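You operate a simulated robot arm through the tools that you are given. There is no shell and no other tool.

You run a simulated robot arm. Do the job below in one go: nothing can be reset, and whatever is moved stays where it is left.

Task
Let the narrow board dry, give it a second coat from the fern tin, then seal the tin.
Fine: narrow brush; tap the lid shut; brush and mallet go back in the rack.

It is judged by the outcome, as a careful person would: the job done as asked, and still so three seconds after it is handed in. It fails if anything else is knocked over, pushed out of place, dropped, spilled or broken. Lids that push on must go on centred and level and be pressed home; caps that screw on are set level and turned clockwise until they are tight.

Robot
A 7-joint arm with a two-finger parallel gripper, fixed in place. Base frame: the origin is at the foot of the arm, x ahead of it, y to its left, z up. Lengths are in mm, angles in rad, forces in N, time in s.
Its first joint turns from -2.304 to 2.304 rad. Payload 3.91 kg.
Tool frame: the origin (TCP) lies between the finger pads and is the grasp point; the fingertips stand 30 mm ahead of it; z points along the fingers, y is the line along which they close. Largest opening 110 mm; finger width 20, thickness 10; the body of the gripper, 48 by 112 mm, starts 55 mm behind the TCP.
Orientation is told as [roll, pitch, yaw] about the base's x, y, z axes, in that order, counted from this pose: with the fingers straight down and closing along the base's y, the tool's x points along the base's -x, its y along +y and its z along -z.

Tools
- The arm moves only by the tool drive_tool. Its argument "series" is text: rows parted by semicolons, each of 6 numbers parted by spaces: the shift along the tool's x, y, z in mm, then the turn, a rotation vector about the tool's x, y, z in rad. In form: x y z ax ay az; .... A call has 1 to 20 rows; each row is the pose to reach, as a shift and turn from the pose commanded when the call began, along the tool's axes at that moment. "hand" is the opening, from 0 (shut) to 1 (fully open), set as the call begins (left out, the last holds). A row lasts 0.2 s, in which the tool goes at most 50 mm and 0.15 rad; a call with a longer step from one row to the next is refused whole, and so is a gripper value outside its range. A pose out of reach is approached as far as the arm can. The call stops where the force on the tool passes 50 N (or 10 N more than at its start, if that is more) or the arm is blocked; 0.2 s more then pass. The fingers move at their own pace (about 108 mm/s each) and stop on an object; they squeeze with about 30 N. The grip force told is the motor's: it shows also when the fingers shut on nothing. Time passes only in rows, and 0.2 s behind the last, so rows that repeat a pose let the fingers close. It gives the time, the measured TCP pose, the force on the tool (base axes), the opening and the grip force at its end, in the units of the frame above (readings bear some noise), with the torque about the TCP (base axes, N m) and any sound that the robot's microphone picked up.
- Cameras (640 x 400 px; columns grow to the right, rows downward): "scene" is fixed at [400.6, -496.6, 1758]; the picture's right is [0.98, -0.19, 0.00], its down [-0.09, -0.49, -0.87] and it looks along [0.16, 0.85, -0.49] (base axes); focal length 329 px, centre (320, 200). "wrist" rides on the gripper at [72, 17, -103] in the tool frame; the picture's right is [-0.23, 0.97, 0.00], its down [-0.76, -0.18, -0.62] and it looks along [-0.61, -0.14, 0.78] (tool axes); focal length 222 px, centre (320, 200). There is no depth. A picture from a camera that has moved, and an enlarged one, comes with that camera's place and axes in the base frame and with its lens. The place of the scene camera against the robot may be out by one fixed shift of up to 12 mm in any direction.
- capture(camera): a new picture of that camera. The clock stands still meanwhile.
- inspect(camera, box): a new picture of the part [left, top, right, bottom] of that camera's present view, enlarged. The clock stands still meanwhile.
- sign_off(): hands the job in; it is judged then, once.

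Places have to be worked out from the pictures, the camera data and where the tool is seen. Open the gripper and draw the arm clear of the work before you hand the job in, unless the task says otherwise.

The tools are called as a command line: name --argument value ..., lists and objects as JSON in quotes. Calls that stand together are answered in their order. drive_tool: Moves the arm, as the interface text tells. Its arguments: {"type":"object","properties":{"series":{"type":"string"},"hand":{"type":"number"}},"required":["series"]} The other tools are called the same way: capture (camera) takes a picture; inspect (camera, box) takes an enlarged picture of a part of a camera's view; sign_off () hands the job in.

At the start:

```text
clock: 0.0
position: [252.5, 433.5, 1343.2]
orientation: [0.001, -0.001, -0.002]
wrist_force: [-0.4, 0.0, 0.2]
torque: [0.02, -0.01, -0.01]
opening: 110.1
gripper_force: 0.1
```

scene: 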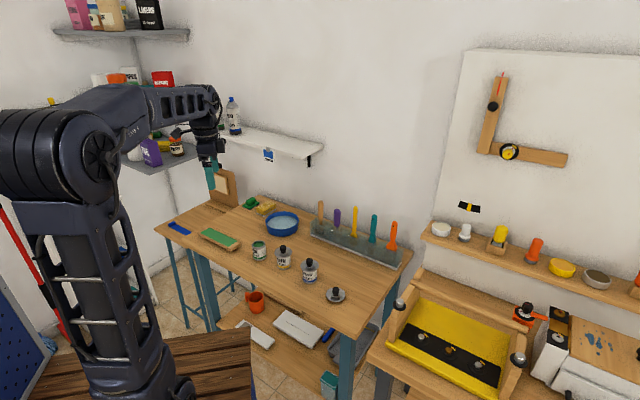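
wrist: 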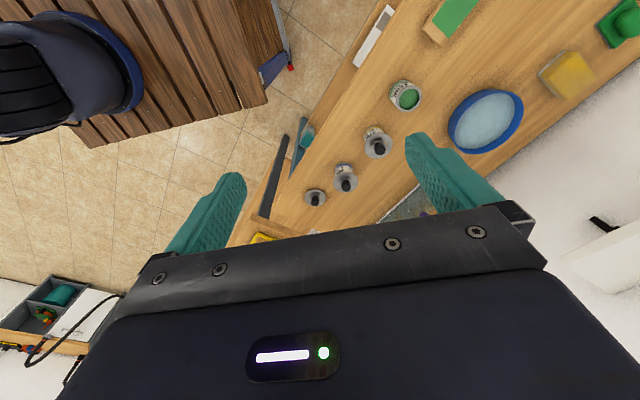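

I'll begin by looking closely at the bench to identify the board, tins, brushes, mallet and lid.

inspect --camera "scene" --box '[150, 180, 290, 270]'

inspect --camera "scene" --box '[240, 190, 420, 310]'

inspect --camera "scene" --box '[360, 190, 640, 400]'

inspect --camera "wrist" --box '[240, 0, 640, 250]'

```text
4.44 times, centred on (220, 225) of scene
camera zoom: at [400.6, -496.6, 1758.0], right [0.98, -0.19, 0.0], down [-0.09, -0.49, -0.87], along [0.16, 0.85, -0.49], focal length 1461 px, centre (764, 89)
```

zoom: 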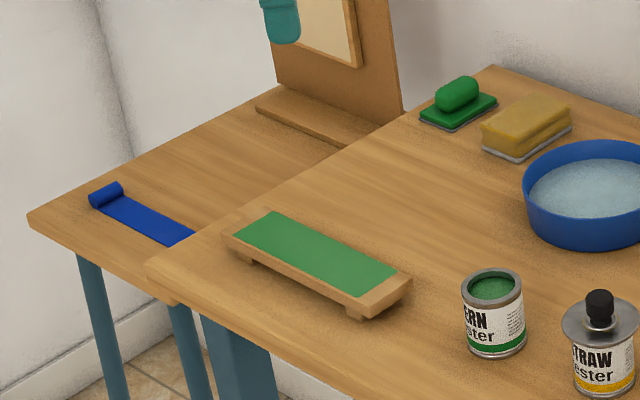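

```text
3.33 times, centred on (330, 250) of scene
camera zoom: at [400.6, -496.6, 1758.0], right [0.98, -0.19, 0.0], down [-0.09, -0.49, -0.87], along [0.16, 0.85, -0.49], focal length 1096 px, centre (287, 33)
```

zoom: 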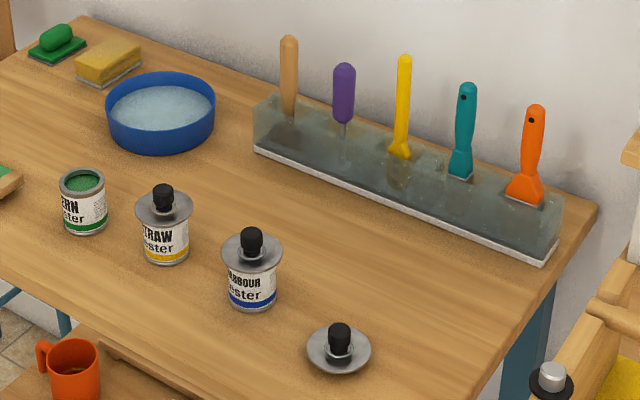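

```text
1.90 times, centred on (500, 295) of scene
camera zoom: at [400.6, -496.6, 1758.0], right [0.98, -0.19, 0.0], down [-0.09, -0.49, -0.87], along [0.16, 0.85, -0.49], focal length 626 px, centre (-23, 19)
```

zoom: 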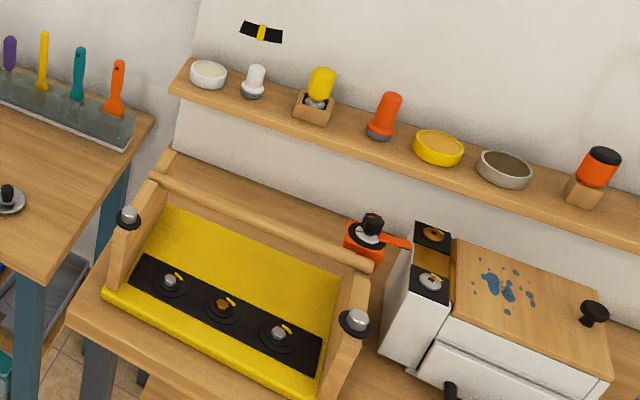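

```text
1.60 times, centred on (440, 125) of wrist
camera zoom: at [181.3, 448.9, 1446.5], right [0.23, 0.97, 0.0], down [0.76, -0.18, 0.62], along [0.61, -0.14, -0.78], focal length 355 px, centre (128, 320)
```

zoom: 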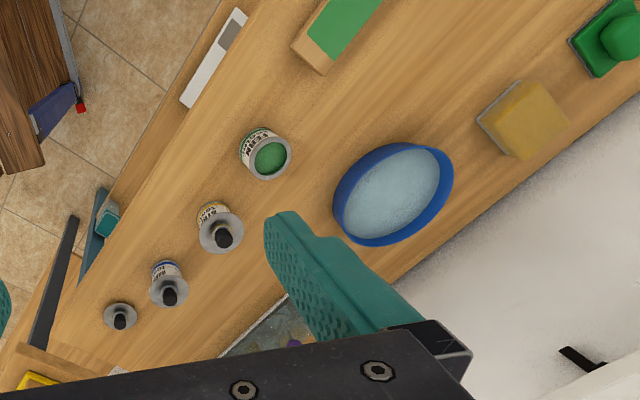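

The bench runs diagonally, with the fern tin open at about (355, 608, 930) and its loose lid probably at (615, 341). I'll move back a little and look at the board, and at what is behind the gripper.

drive_tool --series "40 20 0 0 0 0; 80 40 0 0 0 0; 120 60 0 0 0 0; 150 80 0 0 0 0" --hand 1

capture --camera "wrist"

capture --camera "scene"

```text
clock: 1.0
position: [103.3, 512.9, 1343.4]
orientation: [0.001, 0.001, 0.0]
wrist_force: [0.1, 1.0, -0.2]
torque: [0.04, -0.01, 0.02]
opening: 110.1
gripper_force: 0.1
```

```text
taken
camera wrist: at [31.4, 528.9, 1446.7], right [0.23, 0.97, 0.0], down [0.76, -0.18, 0.62], along [0.61, -0.14, -0.78], focal length 222 px, centre (320, 200)
```

wrist: 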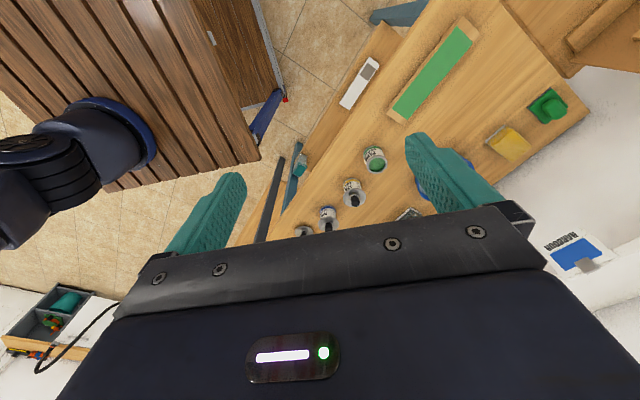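

```text
taken
```

scene: 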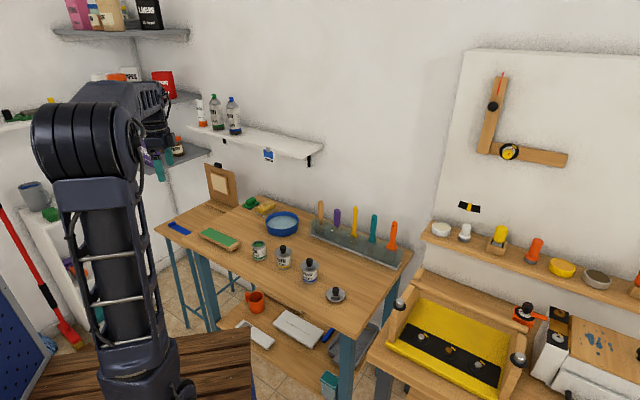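

inspect --camera "wrist" --box '[340, 0, 600, 162]'

inspect --camera "scene" --box '[150, 155, 270, 255]'

inspect --camera "scene" --box '[300, 190, 420, 270]'

inspect --camera "scene" --box '[230, 270, 400, 400]'

```text
2.46 times, centred on (470, 81) of wrist
camera zoom: at [31.4, 528.9, 1446.7], right [0.23, 0.97, 0.0], down [0.76, -0.18, 0.62], along [0.61, -0.14, -0.78], focal length 547 px, centre (-49, 493)
```

zoom: 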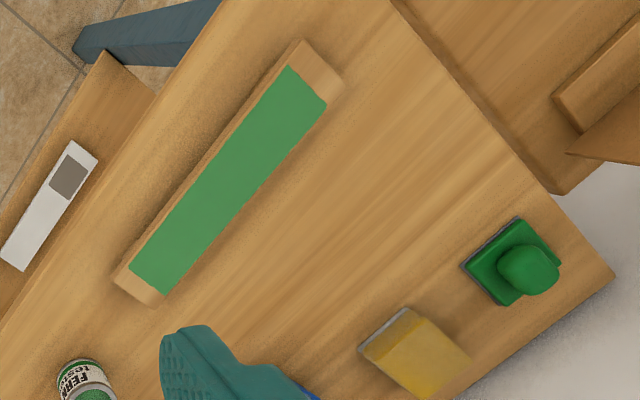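

```text
4.00 times, centred on (210, 205) of scene
camera zoom: at [400.6, -496.6, 1758.0], right [0.98, -0.19, 0.0], down [-0.09, -0.49, -0.87], along [0.16, 0.85, -0.49], focal length 1315 px, centre (760, 180)
```

zoom: 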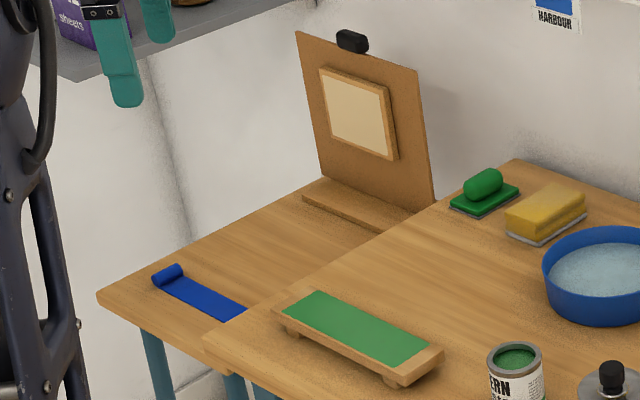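

```text
5.00 times, centred on (360, 230) of scene
camera zoom: at [400.6, -496.6, 1758.0], right [0.98, -0.19, 0.0], down [-0.09, -0.49, -0.87], along [0.16, 0.85, -0.49], focal length 1644 px, centre (120, 50)
```

zoom: 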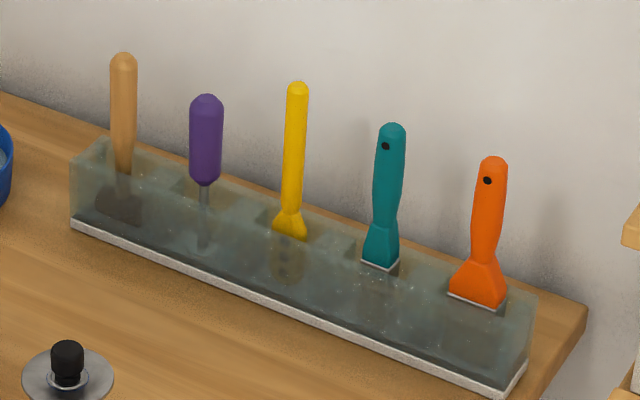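

```text
3.08 times, centred on (315, 335) of scene
camera zoom: at [400.6, -496.6, 1758.0], right [0.98, -0.19, 0.0], down [-0.09, -0.49, -0.87], along [0.16, 0.85, -0.49], focal length 1012 px, centre (335, -215)
```

zoom: 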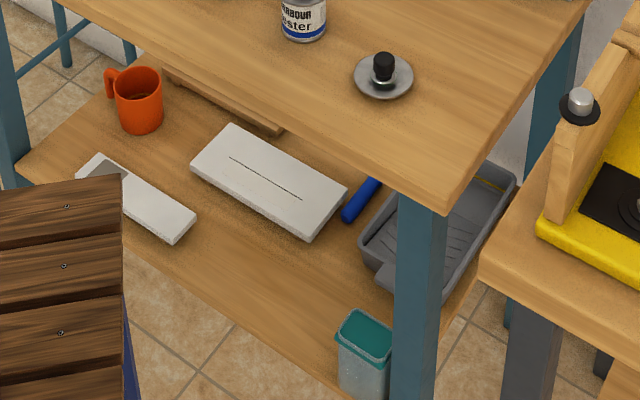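

The green-painted strip board sits at about (178, 755), and the rack of five tools runs from about (590, 740) to (900, 445). I'll swing the wrist camera over the rack, turned to line up with the bench, to identify the brushes and mallet.

drive_tool --series "-40 0 8 0 0 -0.066; -80 0 16 0 0 -0.131; -120 0 24 0 0 -0.196; -160 0 32 0 0 -0.262; -200 0 40 0 0 -0.327; -240 0 48 0 0 -0.393; -280 0 56 0 0 -0.458; -320 0 64 0 0 -0.523; -360 0 72 0 0 -0.589; -400 0 80 0 0 -0.654; -440 0 88 0 0 -0.72; -477 0 93 0 0 -0.785"

capture --camera "wrist"

capture --camera "scene"

```text
clock: 3.6
position: [581.0, 513.8, 1250.7]
orientation: [-0.001, 0.0, 0.787]
wrist_force: [-0.4, 0.2, 0.3]
torque: [-0.03, -0.06, 0.01]
opening: 110.0
gripper_force: 0.0
```

```text
taken
camera wrist: at [517.6, 472.9, 1353.7], right [-0.53, 0.85, 0.0], down [0.66, 0.41, 0.62], along [0.53, 0.33, -0.78], focal length 222 px, centre (320, 200)
```

wrist: 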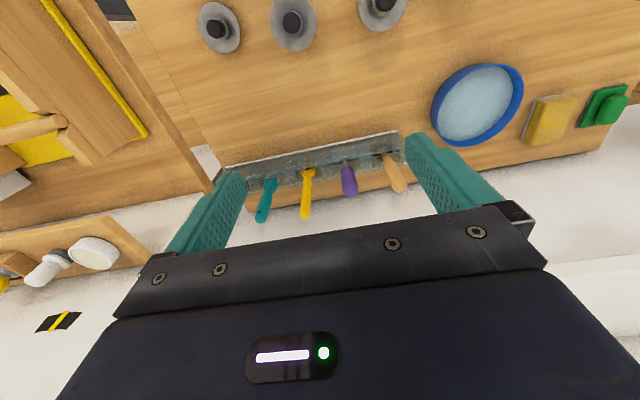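

```text
taken
```

scene: 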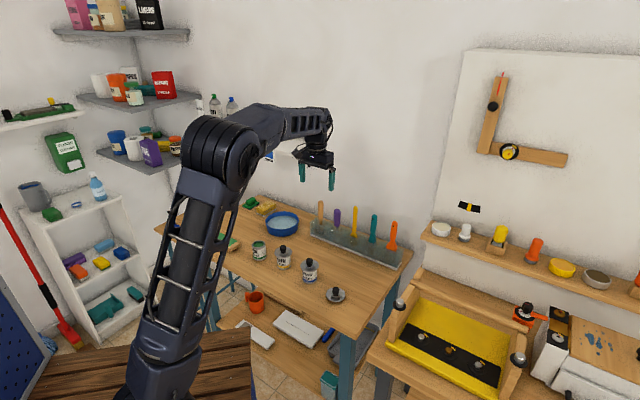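

inspect --camera "wrist" --box '[210, 110, 420, 240]'

inspect --camera "wrist" --box '[180, 0, 420, 150]'

inspect --camera "scene" --box '[310, 195, 410, 270]'

```text
3.05 times, centred on (315, 175) of wrist
camera zoom: at [517.6, 472.9, 1353.7], right [-0.53, 0.85, 0.0], down [0.66, 0.41, 0.62], along [0.53, 0.33, -0.78], focal length 677 px, centre (335, 276)
```

zoom: 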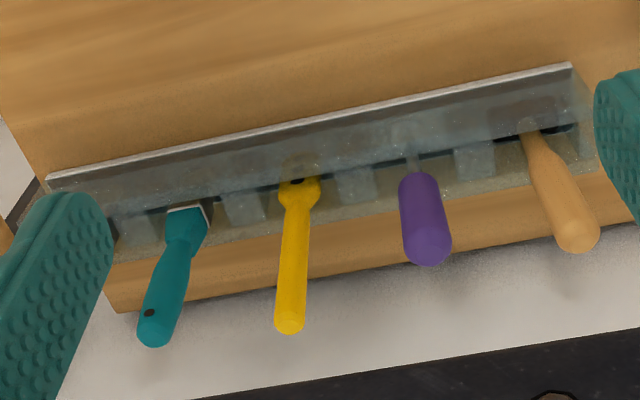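

```text
2.67 times, centred on (300, 75) of wrist
camera zoom: at [517.6, 472.9, 1353.7], right [-0.53, 0.85, 0.0], down [0.66, 0.41, 0.62], along [0.53, 0.33, -0.78], focal length 592 px, centre (373, 533)
```

zoom: 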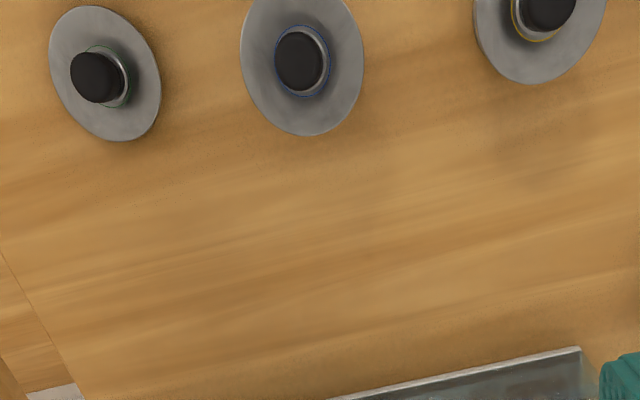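

```text
5.33 times, centred on (360, 232) of scene
camera zoom: at [400.6, -496.6, 1758.0], right [0.98, -0.19, 0.0], down [-0.09, -0.49, -0.87], along [0.16, 0.85, -0.49], focal length 1753 px, centre (107, 27)
```

zoom: 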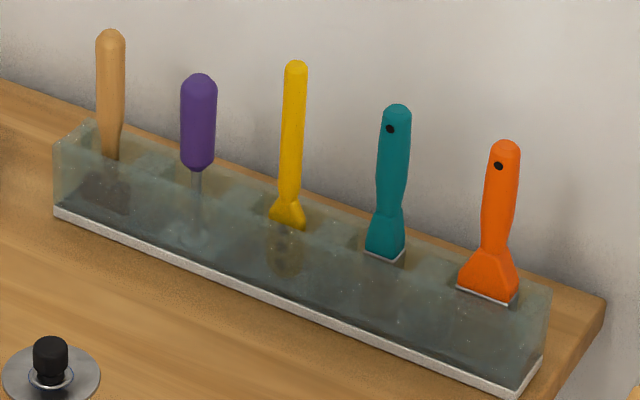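

The yellow tool has holes in its paddle, so it is probably a stirrer. Teal and orange have ferrules and look like the narrow and wide brushes, tan is the mallet and purple the screwdriver. I'll move closer to check before touching anything.

drive_tool --series "-29 -8 30 0 0 0; -58 -16 60 0 0 0; -88 -23.5 90 0 0 0; -88 -23.5 90 0 0 0"

capture --camera "wrist"

inspect --camera "wrist" --box '[180, 60, 460, 240]'

```text
clock: 4.6
position: [661.5, 558.8, 1160.4]
orientation: [0.0, -0.001, 0.782]
wrist_force: [0.5, 0.3, -0.3]
torque: [-0.01, 0.01, 0.0]
opening: 110.1
gripper_force: 0.0
```

```text
taken
camera wrist: at [597.4, 518.7, 1264.4], right [-0.53, 0.85, 0.0], down [0.66, 0.41, 0.62], along [0.53, 0.33, -0.78], focal length 222 px, centre (320, 200)
```

wrist: 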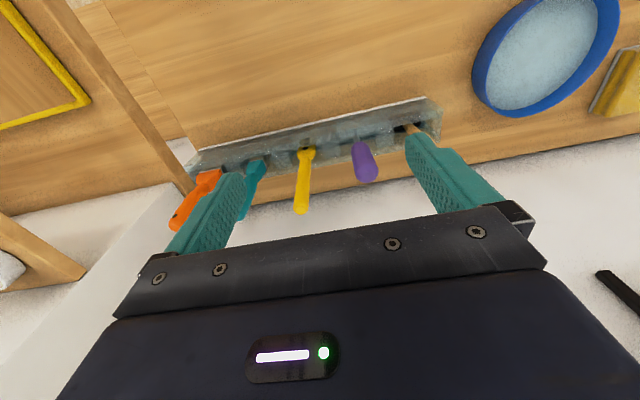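

```text
2.22 times, centred on (320, 150) of wrist
camera zoom: at [597.4, 518.7, 1264.4], right [-0.53, 0.85, 0.0], down [0.66, 0.41, 0.62], along [0.53, 0.33, -0.78], focal length 494 px, centre (320, 311)
```

zoom: 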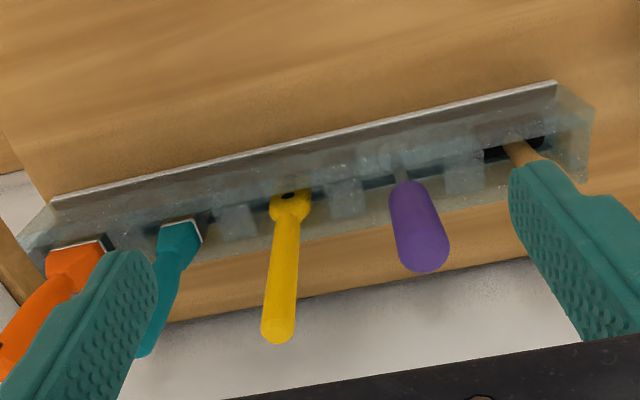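

inspect --camera "scene" --box '[345, 225, 415, 270]'

inspect --camera "scene" --box '[310, 195, 370, 245]'

inspect --camera "wrist" --box '[180, 90, 280, 200]'

```text
8.89 times, centred on (380, 248) of scene
camera zoom: at [400.6, -496.6, 1758.0], right [0.98, -0.19, 0.0], down [-0.09, -0.49, -0.87], along [0.16, 0.85, -0.49], focal length 2922 px, centre (-213, -222)
```

zoom: 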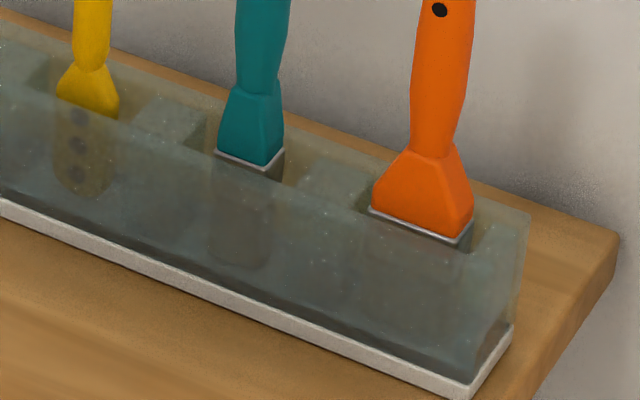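

```text
8.00 times, centred on (340, 220) of scene
camera zoom: at [400.6, -496.6, 1758.0], right [0.98, -0.19, 0.0], down [-0.09, -0.49, -0.87], along [0.16, 0.85, -0.49], focal length 2630 px, centre (160, 40)
```

zoom: 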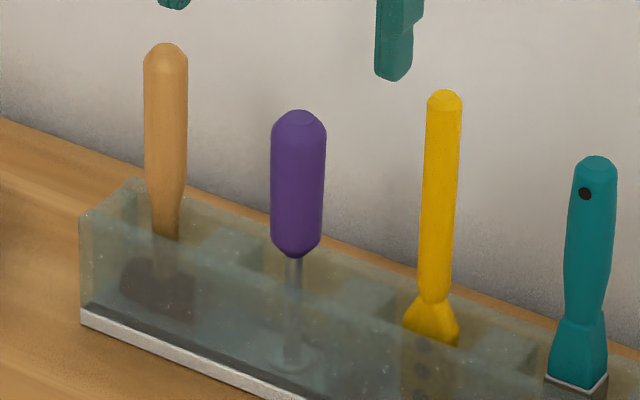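

```text
3.64 times, centred on (230, 145) of wrist
camera zoom: at [597.4, 518.7, 1264.4], right [-0.53, 0.85, 0.0], down [0.66, 0.41, 0.62], along [0.53, 0.33, -0.78], focal length 808 px, centre (647, 400)
```

zoom: 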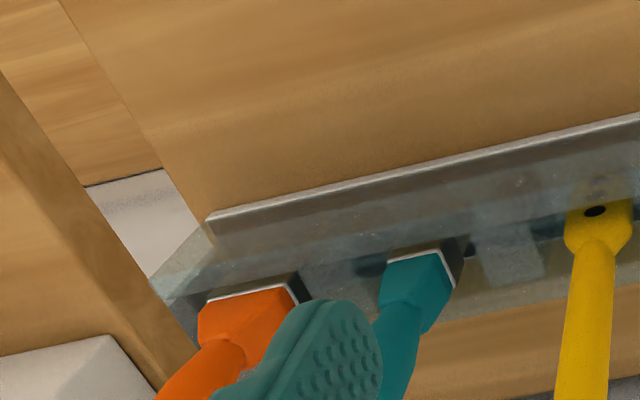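

Confirmed: the yellow tool is a holed stirrer, teal is the narrow brush, orange the wide one and tan the mallet. The rack runs at 45°, which matches my present yaw. I'll shift sideways to centre the teal brush in the wrist view.

drive_tool --series "7 -48 -5 0 0 0; 14 -97 -10 0 0 0; 14 -97 -10 0 0 0" --hand 0.6

capture --camera "wrist"

inspect --camera "wrist" --box '[220, 90, 420, 230]'

capture --camera "scene"

```text
clock: 5.4
position: [717.4, 479.2, 1171.4]
orientation: [0.001, 0.0, 0.784]
wrist_force: [0.6, 0.9, -0.3]
torque: [-0.03, 0.01, 0.03]
opening: 66.0
gripper_force: 0.0
```

```text
taken
camera wrist: at [655.5, 439.8, 1274.2], right [-0.53, 0.85, 0.0], down [0.66, 0.41, 0.62], along [0.53, 0.33, -0.78], focal length 222 px, centre (320, 200)
```

wrist: 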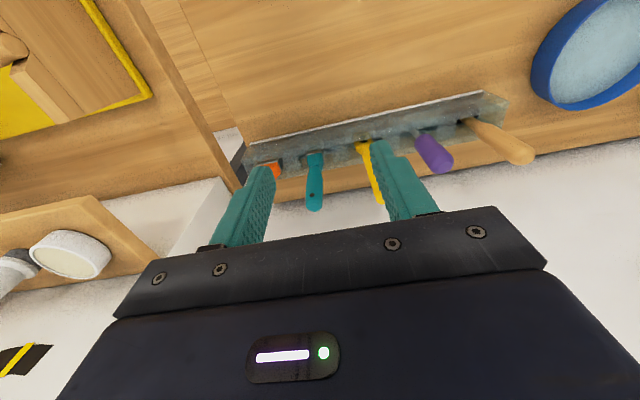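

```text
2.86 times, centred on (320, 160) of wrist
camera zoom: at [655.5, 439.8, 1274.2], right [-0.53, 0.85, 0.0], down [0.66, 0.41, 0.62], along [0.53, 0.33, -0.78], focal length 635 px, centre (320, 314)
```

zoom: 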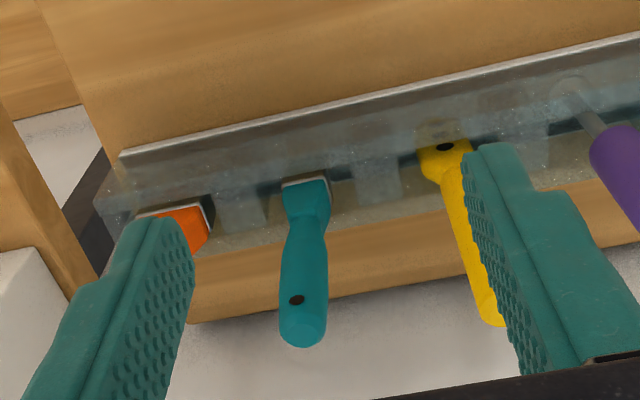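

```text
taken
```

scene: 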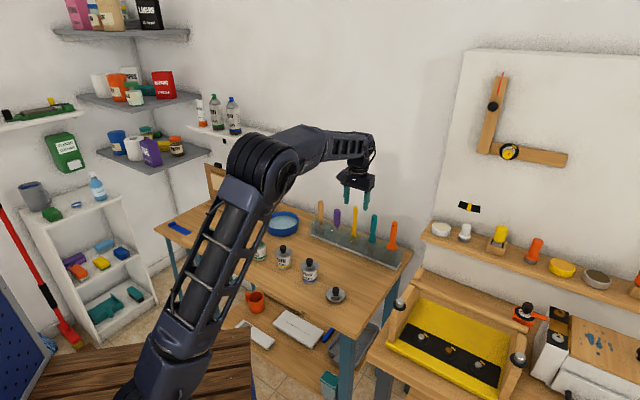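

The teal brush handle top triangulates to about (815, 529, 1061), standing vertical, with neighbours about 82 mm either side. I'll test reach by moving above it, staying well over the handles.

drive_tool --series "-35 -11 7 0 0 0; -70 -22 14 0 0 0; -104 -33.5 21 0 0 0; -104 -33.5 21 0 0 0" --hand 0.6

capture --camera "wrist"

inspect --camera "scene" --box '[310, 120, 450, 270]'

```text
clock: 6.4
position: [814.7, 529.4, 1149.1]
orientation: [0.0, 0.0, 0.785]
wrist_force: [-0.5, -0.5, 1.0]
torque: [-0.01, -0.01, -0.01]
opening: 66.0
gripper_force: 0.1
```

```text
taken
camera wrist: at [752.4, 489.6, 1252.7], right [-0.53, 0.85, 0.0], down [0.66, 0.41, 0.62], along [0.53, 0.33, -0.78], focal length 222 px, centre (320, 200)
```

wrist: 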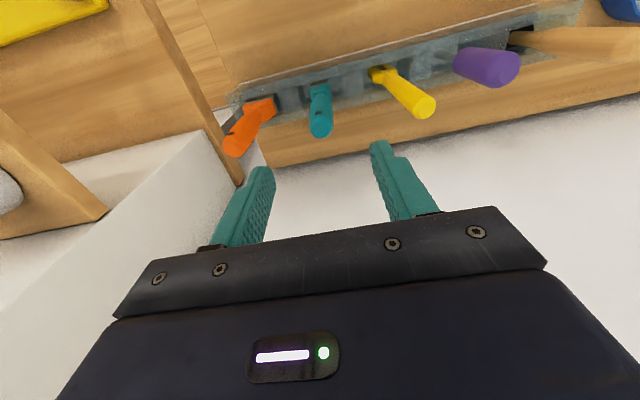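

```text
2.67 times, centred on (380, 195) of scene
camera zoom: at [400.6, -496.6, 1758.0], right [0.98, -0.19, 0.0], down [-0.09, -0.49, -0.87], along [0.16, 0.85, -0.49], focal length 877 px, centre (160, 213)
```

zoom: 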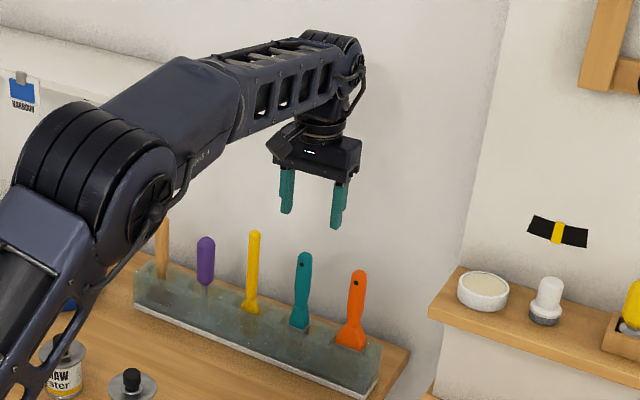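

inspect --camera "wrist" --box '[260, 70, 400, 190]'

```text
3.33 times, centred on (330, 130) of wrist
camera zoom: at [752.4, 489.6, 1252.7], right [-0.53, 0.85, 0.0], down [0.66, 0.41, 0.62], along [0.53, 0.33, -0.78], focal length 740 px, centre (287, 433)
```

zoom: 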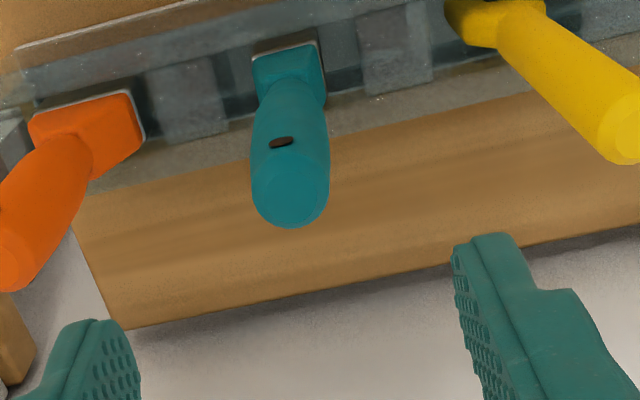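

The brush is centred between the fingers in column 321. I'll descend in stages, checking on the way.

drive_tool --series "0 0 35 0 0 0; 0 0 70 0 0 0; 0 0 90 0 0 0; 0 0 90 0 0 0" --hand 0.6

capture --camera "wrist"

inspect --camera "scene" --box '[310, 150, 450, 270]'

```text
clock: 7.4
position: [813.8, 529.6, 1058.9]
orientation: [0.0, -0.001, 0.786]
wrist_force: [-0.5, -0.4, -0.6]
torque: [-0.03, 0.01, 0.02]
opening: 65.9
gripper_force: 0.1
```

```text
taken
camera wrist: at [751.7, 489.7, 1162.9], right [-0.53, 0.85, 0.0], down [0.66, 0.41, 0.62], along [0.53, 0.33, -0.78], focal length 222 px, centre (320, 200)
```

wrist: 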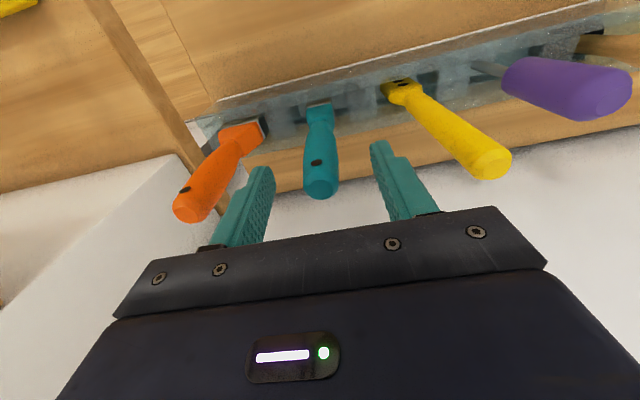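

```text
3.33 times, centred on (380, 210) of scene
camera zoom: at [400.6, -496.6, 1758.0], right [0.98, -0.19, 0.0], down [-0.09, -0.49, -0.87], along [0.16, 0.85, -0.49], focal length 1096 px, centre (120, 167)
```

zoom: 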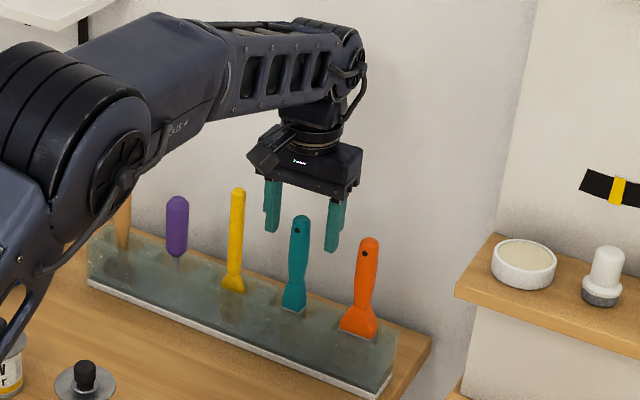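

drive_tool --series "0 0 17 0 0 0; 0 0 34 0 0 0; 0 0 34 0 0 0" --hand 0.6

capture --camera "wrist"

```text
clock: 8.2
position: [814.4, 531.5, 1025.4]
orientation: [0.002, 0.0, 0.785]
wrist_force: [0.7, 0.3, 0.2]
torque: [0.01, 0.0, 0.04]
opening: 66.1
gripper_force: 0.1
```

```text
taken
camera wrist: at [752.1, 490.0, 1128.6], right [-0.53, 0.85, 0.0], down [0.66, 0.41, 0.62], along [0.53, 0.33, -0.78], focal length 222 px, centre (320, 200)
```

wrist: 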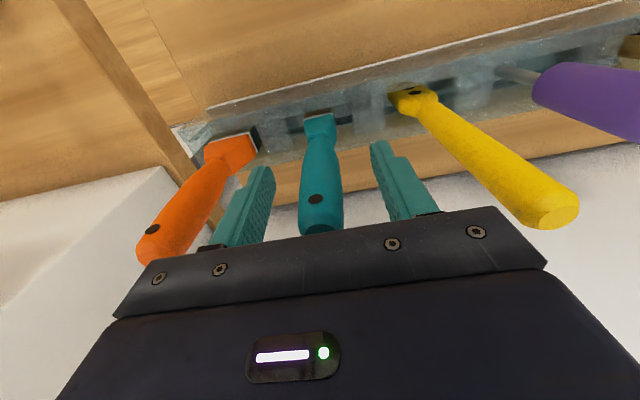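

The handle is between the fingers. Closing the grip now.

drive_tool --series "0 0 0 0 0 0; 0 0 0 0 0 0; 0 0 0 0 0 0; 0 0 0 0 0 0" --hand 0

capture --camera "wrist"

```text
clock: 9.2
position: [815.1, 530.0, 1026.5]
orientation: [-0.001, 0.0, 0.787]
wrist_force: [0.1, -0.6, 0.4]
torque: [0.0, 0.0, -0.01]
opening: 21.4
gripper_force: 30.7
```

```text
taken
camera wrist: at [752.1, 490.0, 1128.8], right [-0.53, 0.85, 0.0], down [0.66, 0.41, 0.62], along [0.53, 0.33, -0.78], focal length 222 px, centre (320, 200)
```

wrist: 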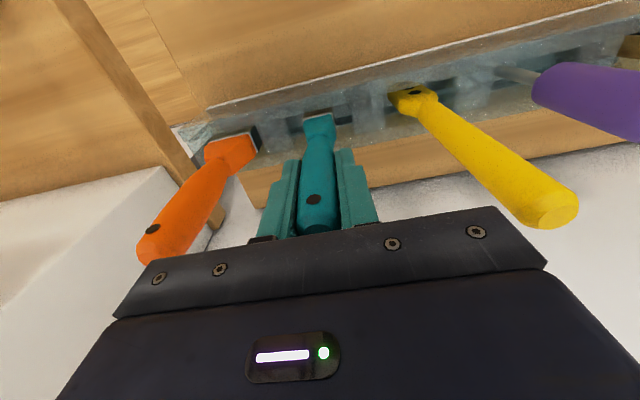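

Gripped at 21.4 mm opening with 30 N. I'll lift straight up, slowly at first, and check for snagging.

drive_tool --series "0 0 -10 0 0 0; 0 0 -25 0 0 0; 0 0 -45 0 0 0; 0 0 -70 0 0 0; 0 0 -100 0 0 0; 0 0 -130 0 0 0; 0 0 -150 0 0 0" --hand 0

capture --camera "wrist"

inspect --camera "scene" --box '[300, 120, 440, 270]'

```text
clock: 10.8
position: [815.9, 529.8, 1175.7]
orientation: [-0.001, -0.002, 0.783]
wrist_force: [-0.5, 1.2, -0.6]
torque: [0.0, 0.02, 0.01]
opening: 21.6
gripper_force: 29.8
```

```text
taken
camera wrist: at [753.4, 489.9, 1278.4], right [-0.53, 0.85, 0.0], down [0.66, 0.41, 0.62], along [0.53, 0.33, -0.78], focal length 222 px, centre (320, 200)
```

wrist: 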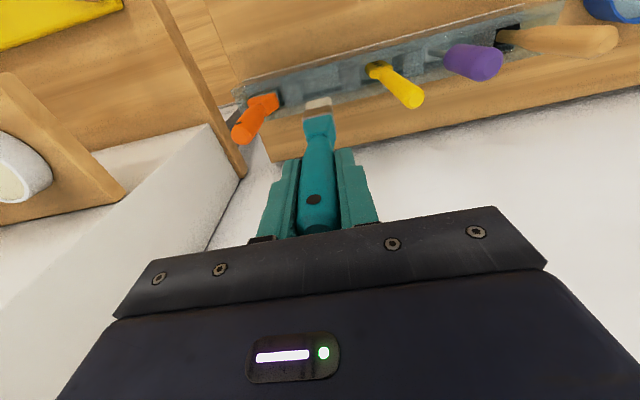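

```text
2.67 times, centred on (370, 195) of scene
camera zoom: at [400.6, -496.6, 1758.0], right [0.98, -0.19, 0.0], down [-0.09, -0.49, -0.87], along [0.16, 0.85, -0.49], focal length 877 px, centre (187, 213)
```

zoom: 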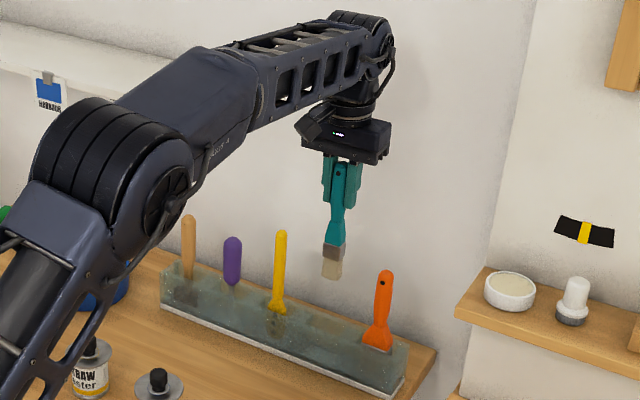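

inspect --camera "wrist" --box '[260, 80, 380, 240]'

inspect --camera "scene" --box '[360, 160, 410, 230]'

inspect --camera "scene" --box '[185, 215, 285, 275]'

```text
2.50 times, centred on (320, 160) of wrist
camera zoom: at [753.4, 489.9, 1278.4], right [-0.53, 0.85, 0.0], down [0.66, 0.41, 0.62], along [0.53, 0.33, -0.78], focal length 555 px, centre (320, 300)
```

zoom: 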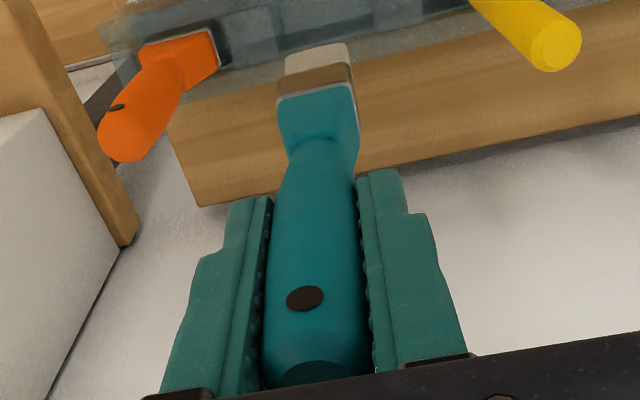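

```text
5.71 times, centred on (385, 195) of scene
camera zoom: at [400.6, -496.6, 1758.0], right [0.98, -0.19, 0.0], down [-0.09, -0.49, -0.87], along [0.16, 0.85, -0.49], focal length 1878 px, centre (-51, 229)
```

zoom: 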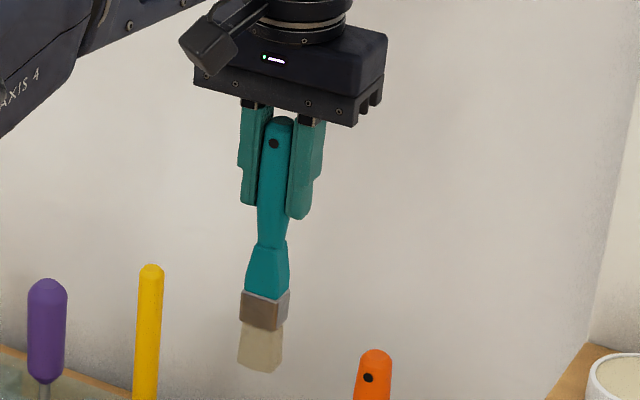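

```text
6.40 times, centred on (235, 245) of scene
camera zoom: at [400.6, -496.6, 1758.0], right [0.98, -0.19, 0.0], down [-0.09, -0.49, -0.87], along [0.16, 0.85, -0.49], focal length 2104 px, centre (864, -88)
```

zoom: 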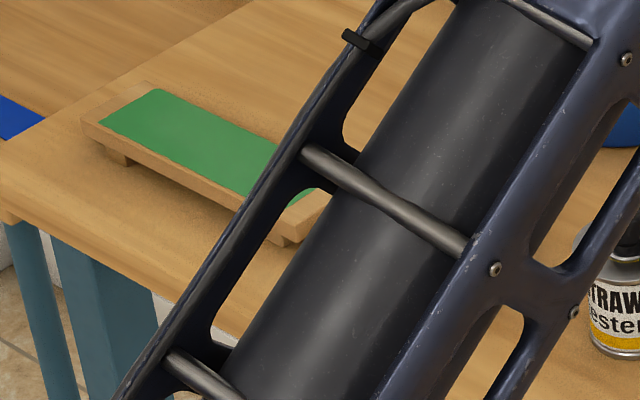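

The brush has clean bristles about 29 mm wide, with the tip about 162 mm below the TCP. I'll carry it high over the bench to look closely at the fern tin and the board.

drive_tool --series "26 30 -10 0 0 0; 53 59 -20 0 0 0; 79 89 -30 0 0 0; 106 119 -40 0 0 0; 132 148 -50 0 0 0; 158 178 -60 0 0 0; 185 208 -70 0 0 0; 211 237 -74 0 0 0; 237 267 -74 0 0 0; 264 296 -74 0 0 0; 290 326 -74 0 0 0; 317 356 -74 0 0 0; 343 385 -74 0 0 0; 343 385 -74 0 0 0" --hand 0

capture --camera "wrist"

capture --camera "scene"

```text
clock: 13.8
position: [299.8, 559.4, 1249.4]
orientation: [0.0, -0.001, 0.784]
wrist_force: [0.3, -1.0, -1.0]
torque: [0.01, 0.01, -0.02]
opening: 21.1
gripper_force: 30.3
```

```text
taken
camera wrist: at [237.8, 519.3, 1353.2], right [-0.53, 0.85, 0.0], down [0.66, 0.41, 0.62], along [0.53, 0.33, -0.78], focal length 222 px, centre (320, 200)
```

wrist: 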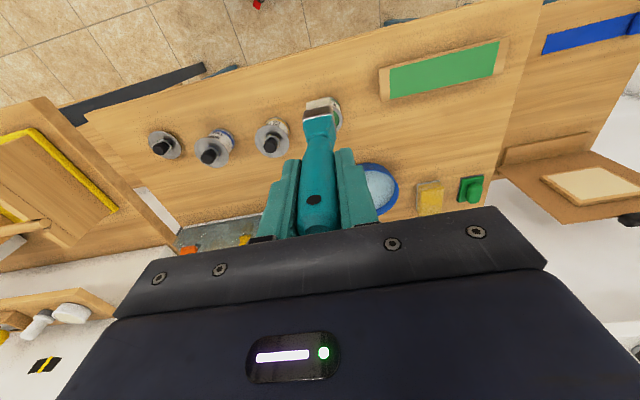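

```text
taken
```

scene: 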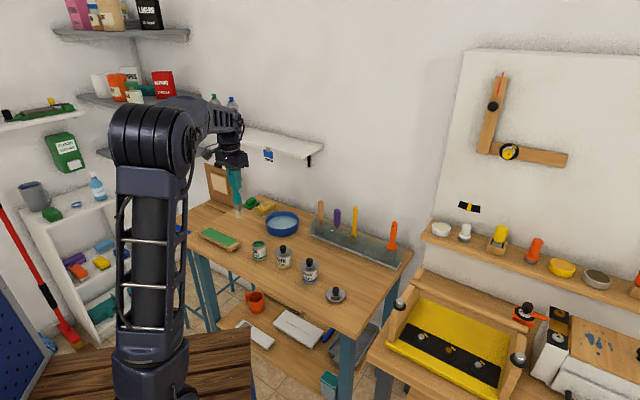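

inspect --camera "wrist" --box '[360, 10, 560, 120]'

inspect --camera "scene" --box '[180, 210, 290, 280]'

inspect --camera "wrist" --box '[230, 80, 350, 160]'

```text
3.20 times, centred on (460, 65) of wrist
camera zoom: at [237.8, 519.3, 1353.2], right [-0.53, 0.85, 0.0], down [0.66, 0.41, 0.62], along [0.53, 0.33, -0.78], focal length 711 px, centre (-128, 632)
```

zoom: 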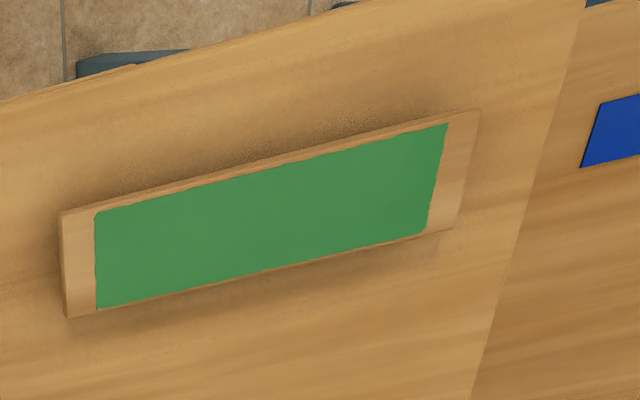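

```text
5.71 times, centred on (235, 245) of scene
camera zoom: at [400.6, -496.6, 1758.0], right [0.98, -0.19, 0.0], down [-0.09, -0.49, -0.87], along [0.16, 0.85, -0.49], focal length 1878 px, centre (806, -57)
```

zoom: 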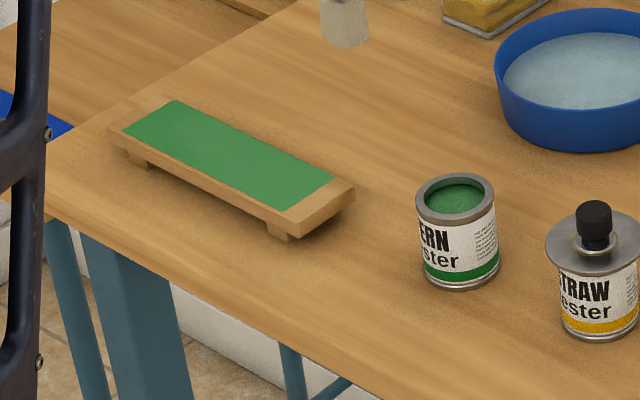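

```text
5.00 times, centred on (290, 120) of wrist
camera zoom: at [237.8, 519.3, 1353.2], right [-0.53, 0.85, 0.0], down [0.66, 0.41, 0.62], along [0.53, 0.33, -0.78], focal length 1111 px, centre (470, 600)
```

zoom: 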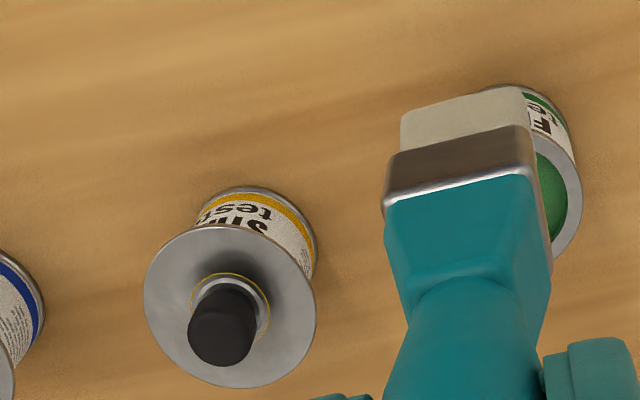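

inspect --camera "scene" --box '[250, 235, 275, 265]'

inspect --camera "scene" --box '[270, 235, 330, 295]'

inspect --camera "scene" --box '[185, 90, 335, 215]'

inspect --camera "scene" --box '[0, 90, 180, 350]'

```text
13.33 times, centred on (262, 250) of scene
camera zoom: at [400.6, -496.6, 1758.0], right [0.98, -0.19, 0.0], down [-0.09, -0.49, -0.87], along [0.16, 0.85, -0.49], focal length 4383 px, centre (1087, -467)
```

zoom: 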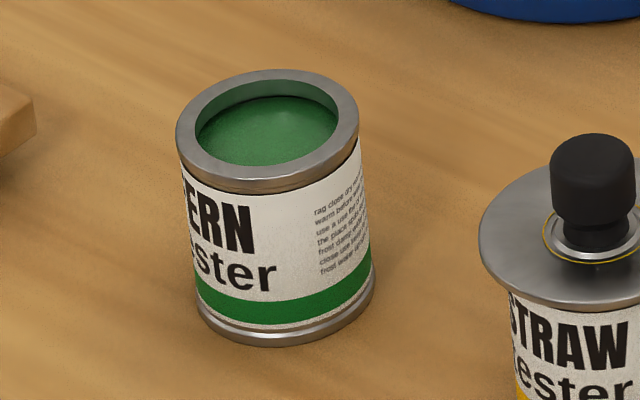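

```text
6.67 times, centred on (300, 265) of scene
camera zoom: at [400.6, -496.6, 1758.0], right [0.98, -0.19, 0.0], down [-0.09, -0.49, -0.87], along [0.16, 0.85, -0.49], focal length 2192 px, centre (453, -233)
```

zoom: 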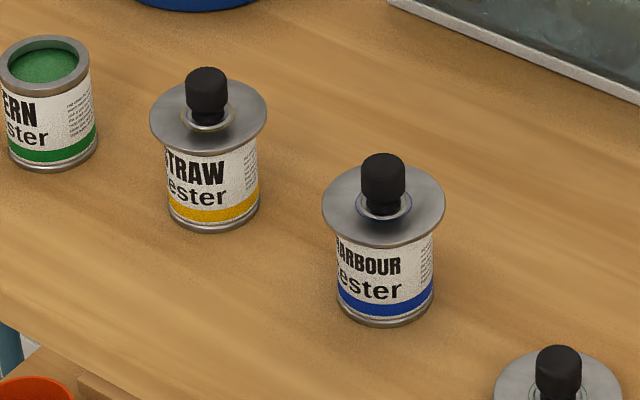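

```text
3.20 times, centred on (260, 152) of scene
camera zoom: at [400.6, -496.6, 1758.0], right [0.98, -0.19, 0.0], down [-0.09, -0.49, -0.87], along [0.16, 0.85, -0.49], focal length 1052 px, centre (512, 352)
```

zoom: 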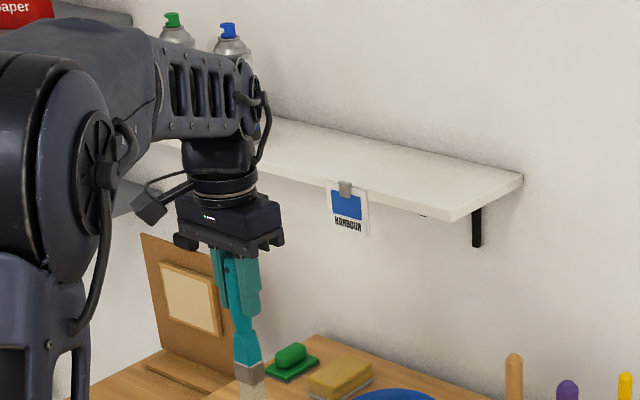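

```text
1.54 times, centred on (90, 220) of scene
camera zoom: at [400.6, -496.6, 1758.0], right [0.98, -0.19, 0.0], down [-0.09, -0.49, -0.87], along [0.16, 0.85, -0.49], focal length 506 px, centre (674, 169)
```

zoom: 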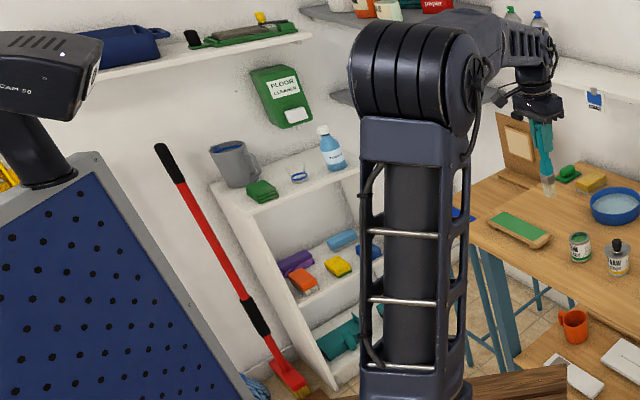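

The tin has an open hole about 44 mm across, and the label is just random words. I'll take two lower views from different sides to pin down the tin and board positions.

drive_tool --series "-18 29 0 0 0 0; -36 58 0 0 0 0; -54 87 23 0 0 0; -72 116 46 0 0 0; -88.7 145.3 69.5 0 0 0; -88.7 145.3 69.5 0 0 0" --hand 0

capture --camera "wrist"

inspect --camera "wrist" --box '[160, 60, 300, 160]'

inspect --camera "wrist" --box '[300, 0, 560, 160]'

```text
clock: 15.2
position: [260.0, 725.7, 1180.4]
orientation: [0.001, -0.001, 0.786]
wrist_force: [0.9, 1.6, -0.6]
torque: [0.03, -0.02, -0.02]
opening: 21.2
gripper_force: 29.6
```

```text
taken
camera wrist: at [197.7, 684.9, 1283.6], right [-0.53, 0.85, 0.0], down [0.66, 0.41, 0.62], along [0.53, 0.33, -0.78], focal length 222 px, centre (320, 200)
```

wrist: 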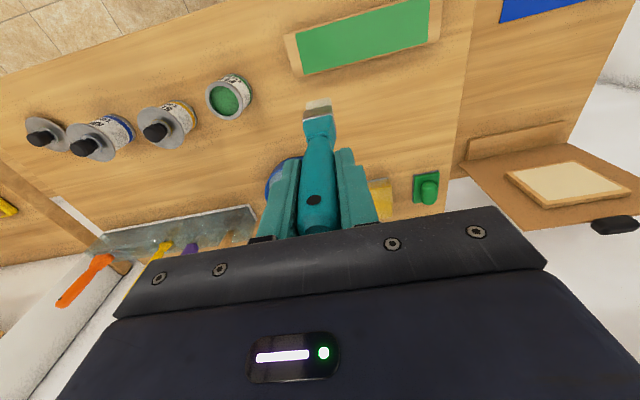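

```text
4.00 times, centred on (230, 110) of wrist
camera zoom: at [197.7, 684.9, 1283.6], right [-0.53, 0.85, 0.0], down [0.66, 0.41, 0.62], along [0.53, 0.33, -0.78], focal length 888 px, centre (680, 560)
```

zoom: 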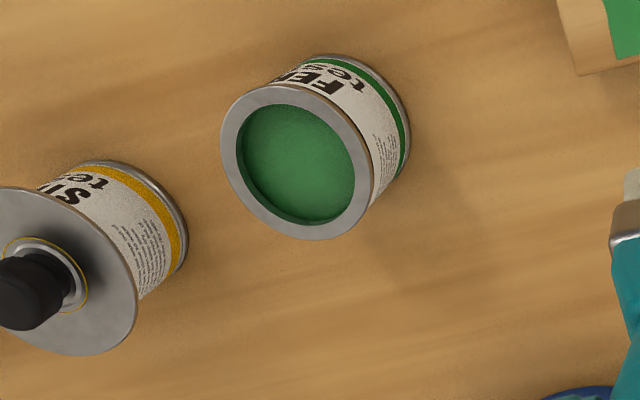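

```text
2.46 times, centred on (430, 80) of wrist
camera zoom: at [197.7, 684.9, 1283.6], right [-0.53, 0.85, 0.0], down [0.66, 0.41, 0.62], along [0.53, 0.33, -0.78], focal length 547 px, centre (49, 495)
```

zoom: 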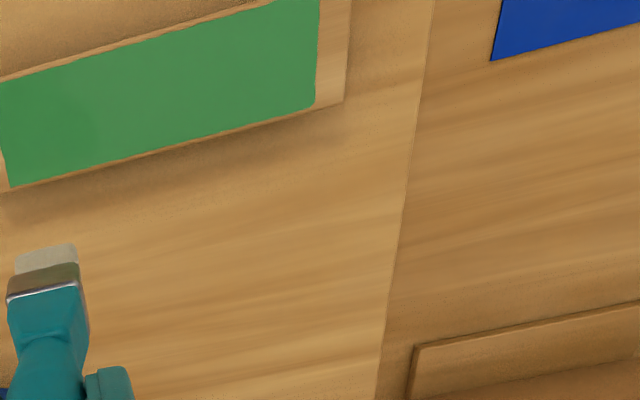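

drive_tool --series "10 -42 0 0 0 0; 20 -83 0 0 0 0; 30 -125 0 0 0 0; 40 -167 0 0 0 0; 50 -208 0 0 0 0; 60 -250 0 0 0 0; 69.7 -291.7 0 0 0 0; 69.7 -291.7 0 0 0 0" --hand 0

capture --camera "wrist"

inspect --camera "wrist" --box '[350, 50, 490, 150]'

inspect --camera "wrist" --box '[140, 30, 360, 170]'

inspect --camera "wrist" --box '[440, 0, 640, 120]'

```text
clock: 17.0
position: [417.1, 469.7, 1179.2]
orientation: [-0.001, 0.0, 0.786]
wrist_force: [0.4, 0.0, 0.7]
torque: [0.01, 0.01, -0.01]
opening: 21.7
gripper_force: 30.1
```

```text
taken
camera wrist: at [354.6, 429.0, 1283.0], right [-0.53, 0.85, 0.0], down [0.66, 0.41, 0.62], along [0.53, 0.33, -0.78], focal length 222 px, centre (320, 200)
```

wrist: 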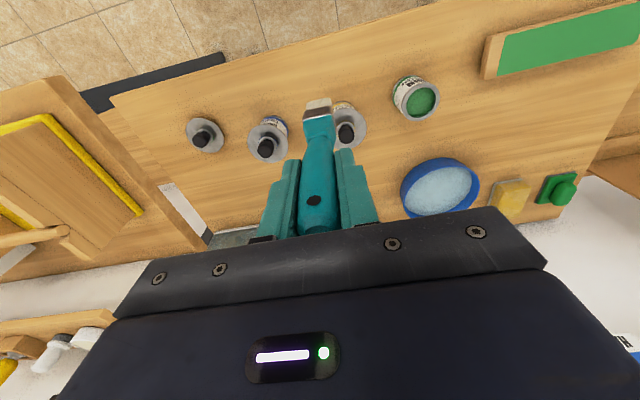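

```text
4.00 times, centred on (420, 100) of wrist
camera zoom: at [354.6, 429.0, 1283.0], right [-0.53, 0.85, 0.0], down [0.66, 0.41, 0.62], along [0.53, 0.33, -0.78], focal length 888 px, centre (-80, 600)
```

zoom: 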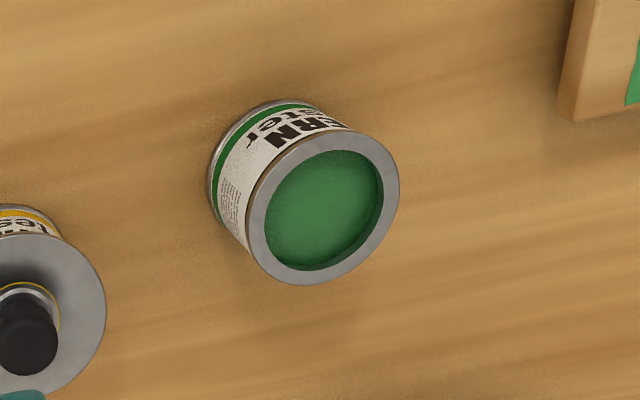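

```text
2.86 times, centred on (250, 100) of wrist
camera zoom: at [354.6, 429.0, 1283.0], right [-0.53, 0.85, 0.0], down [0.66, 0.41, 0.62], along [0.53, 0.33, -0.78], focal length 635 px, centre (520, 486)
```

zoom: 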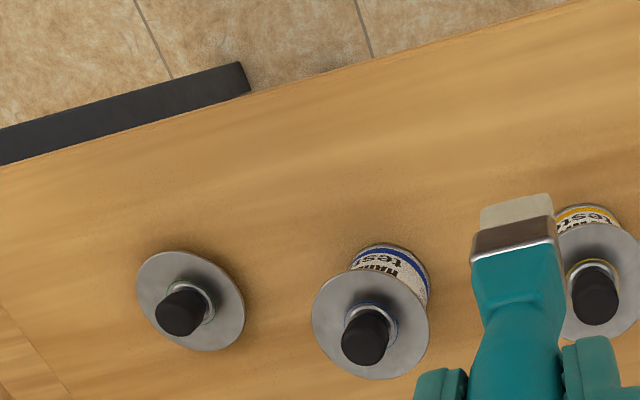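

```text
3.20 times, centred on (540, 60) of wrist
camera zoom: at [354.6, 429.0, 1283.0], right [-0.53, 0.85, 0.0], down [0.66, 0.41, 0.62], along [0.53, 0.33, -0.78], focal length 711 px, centre (-384, 648)
```

zoom: 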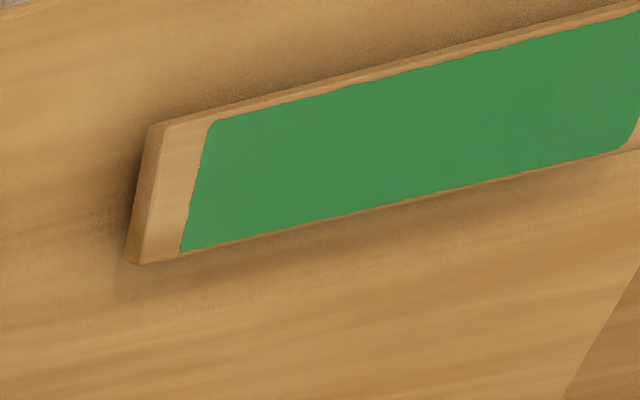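

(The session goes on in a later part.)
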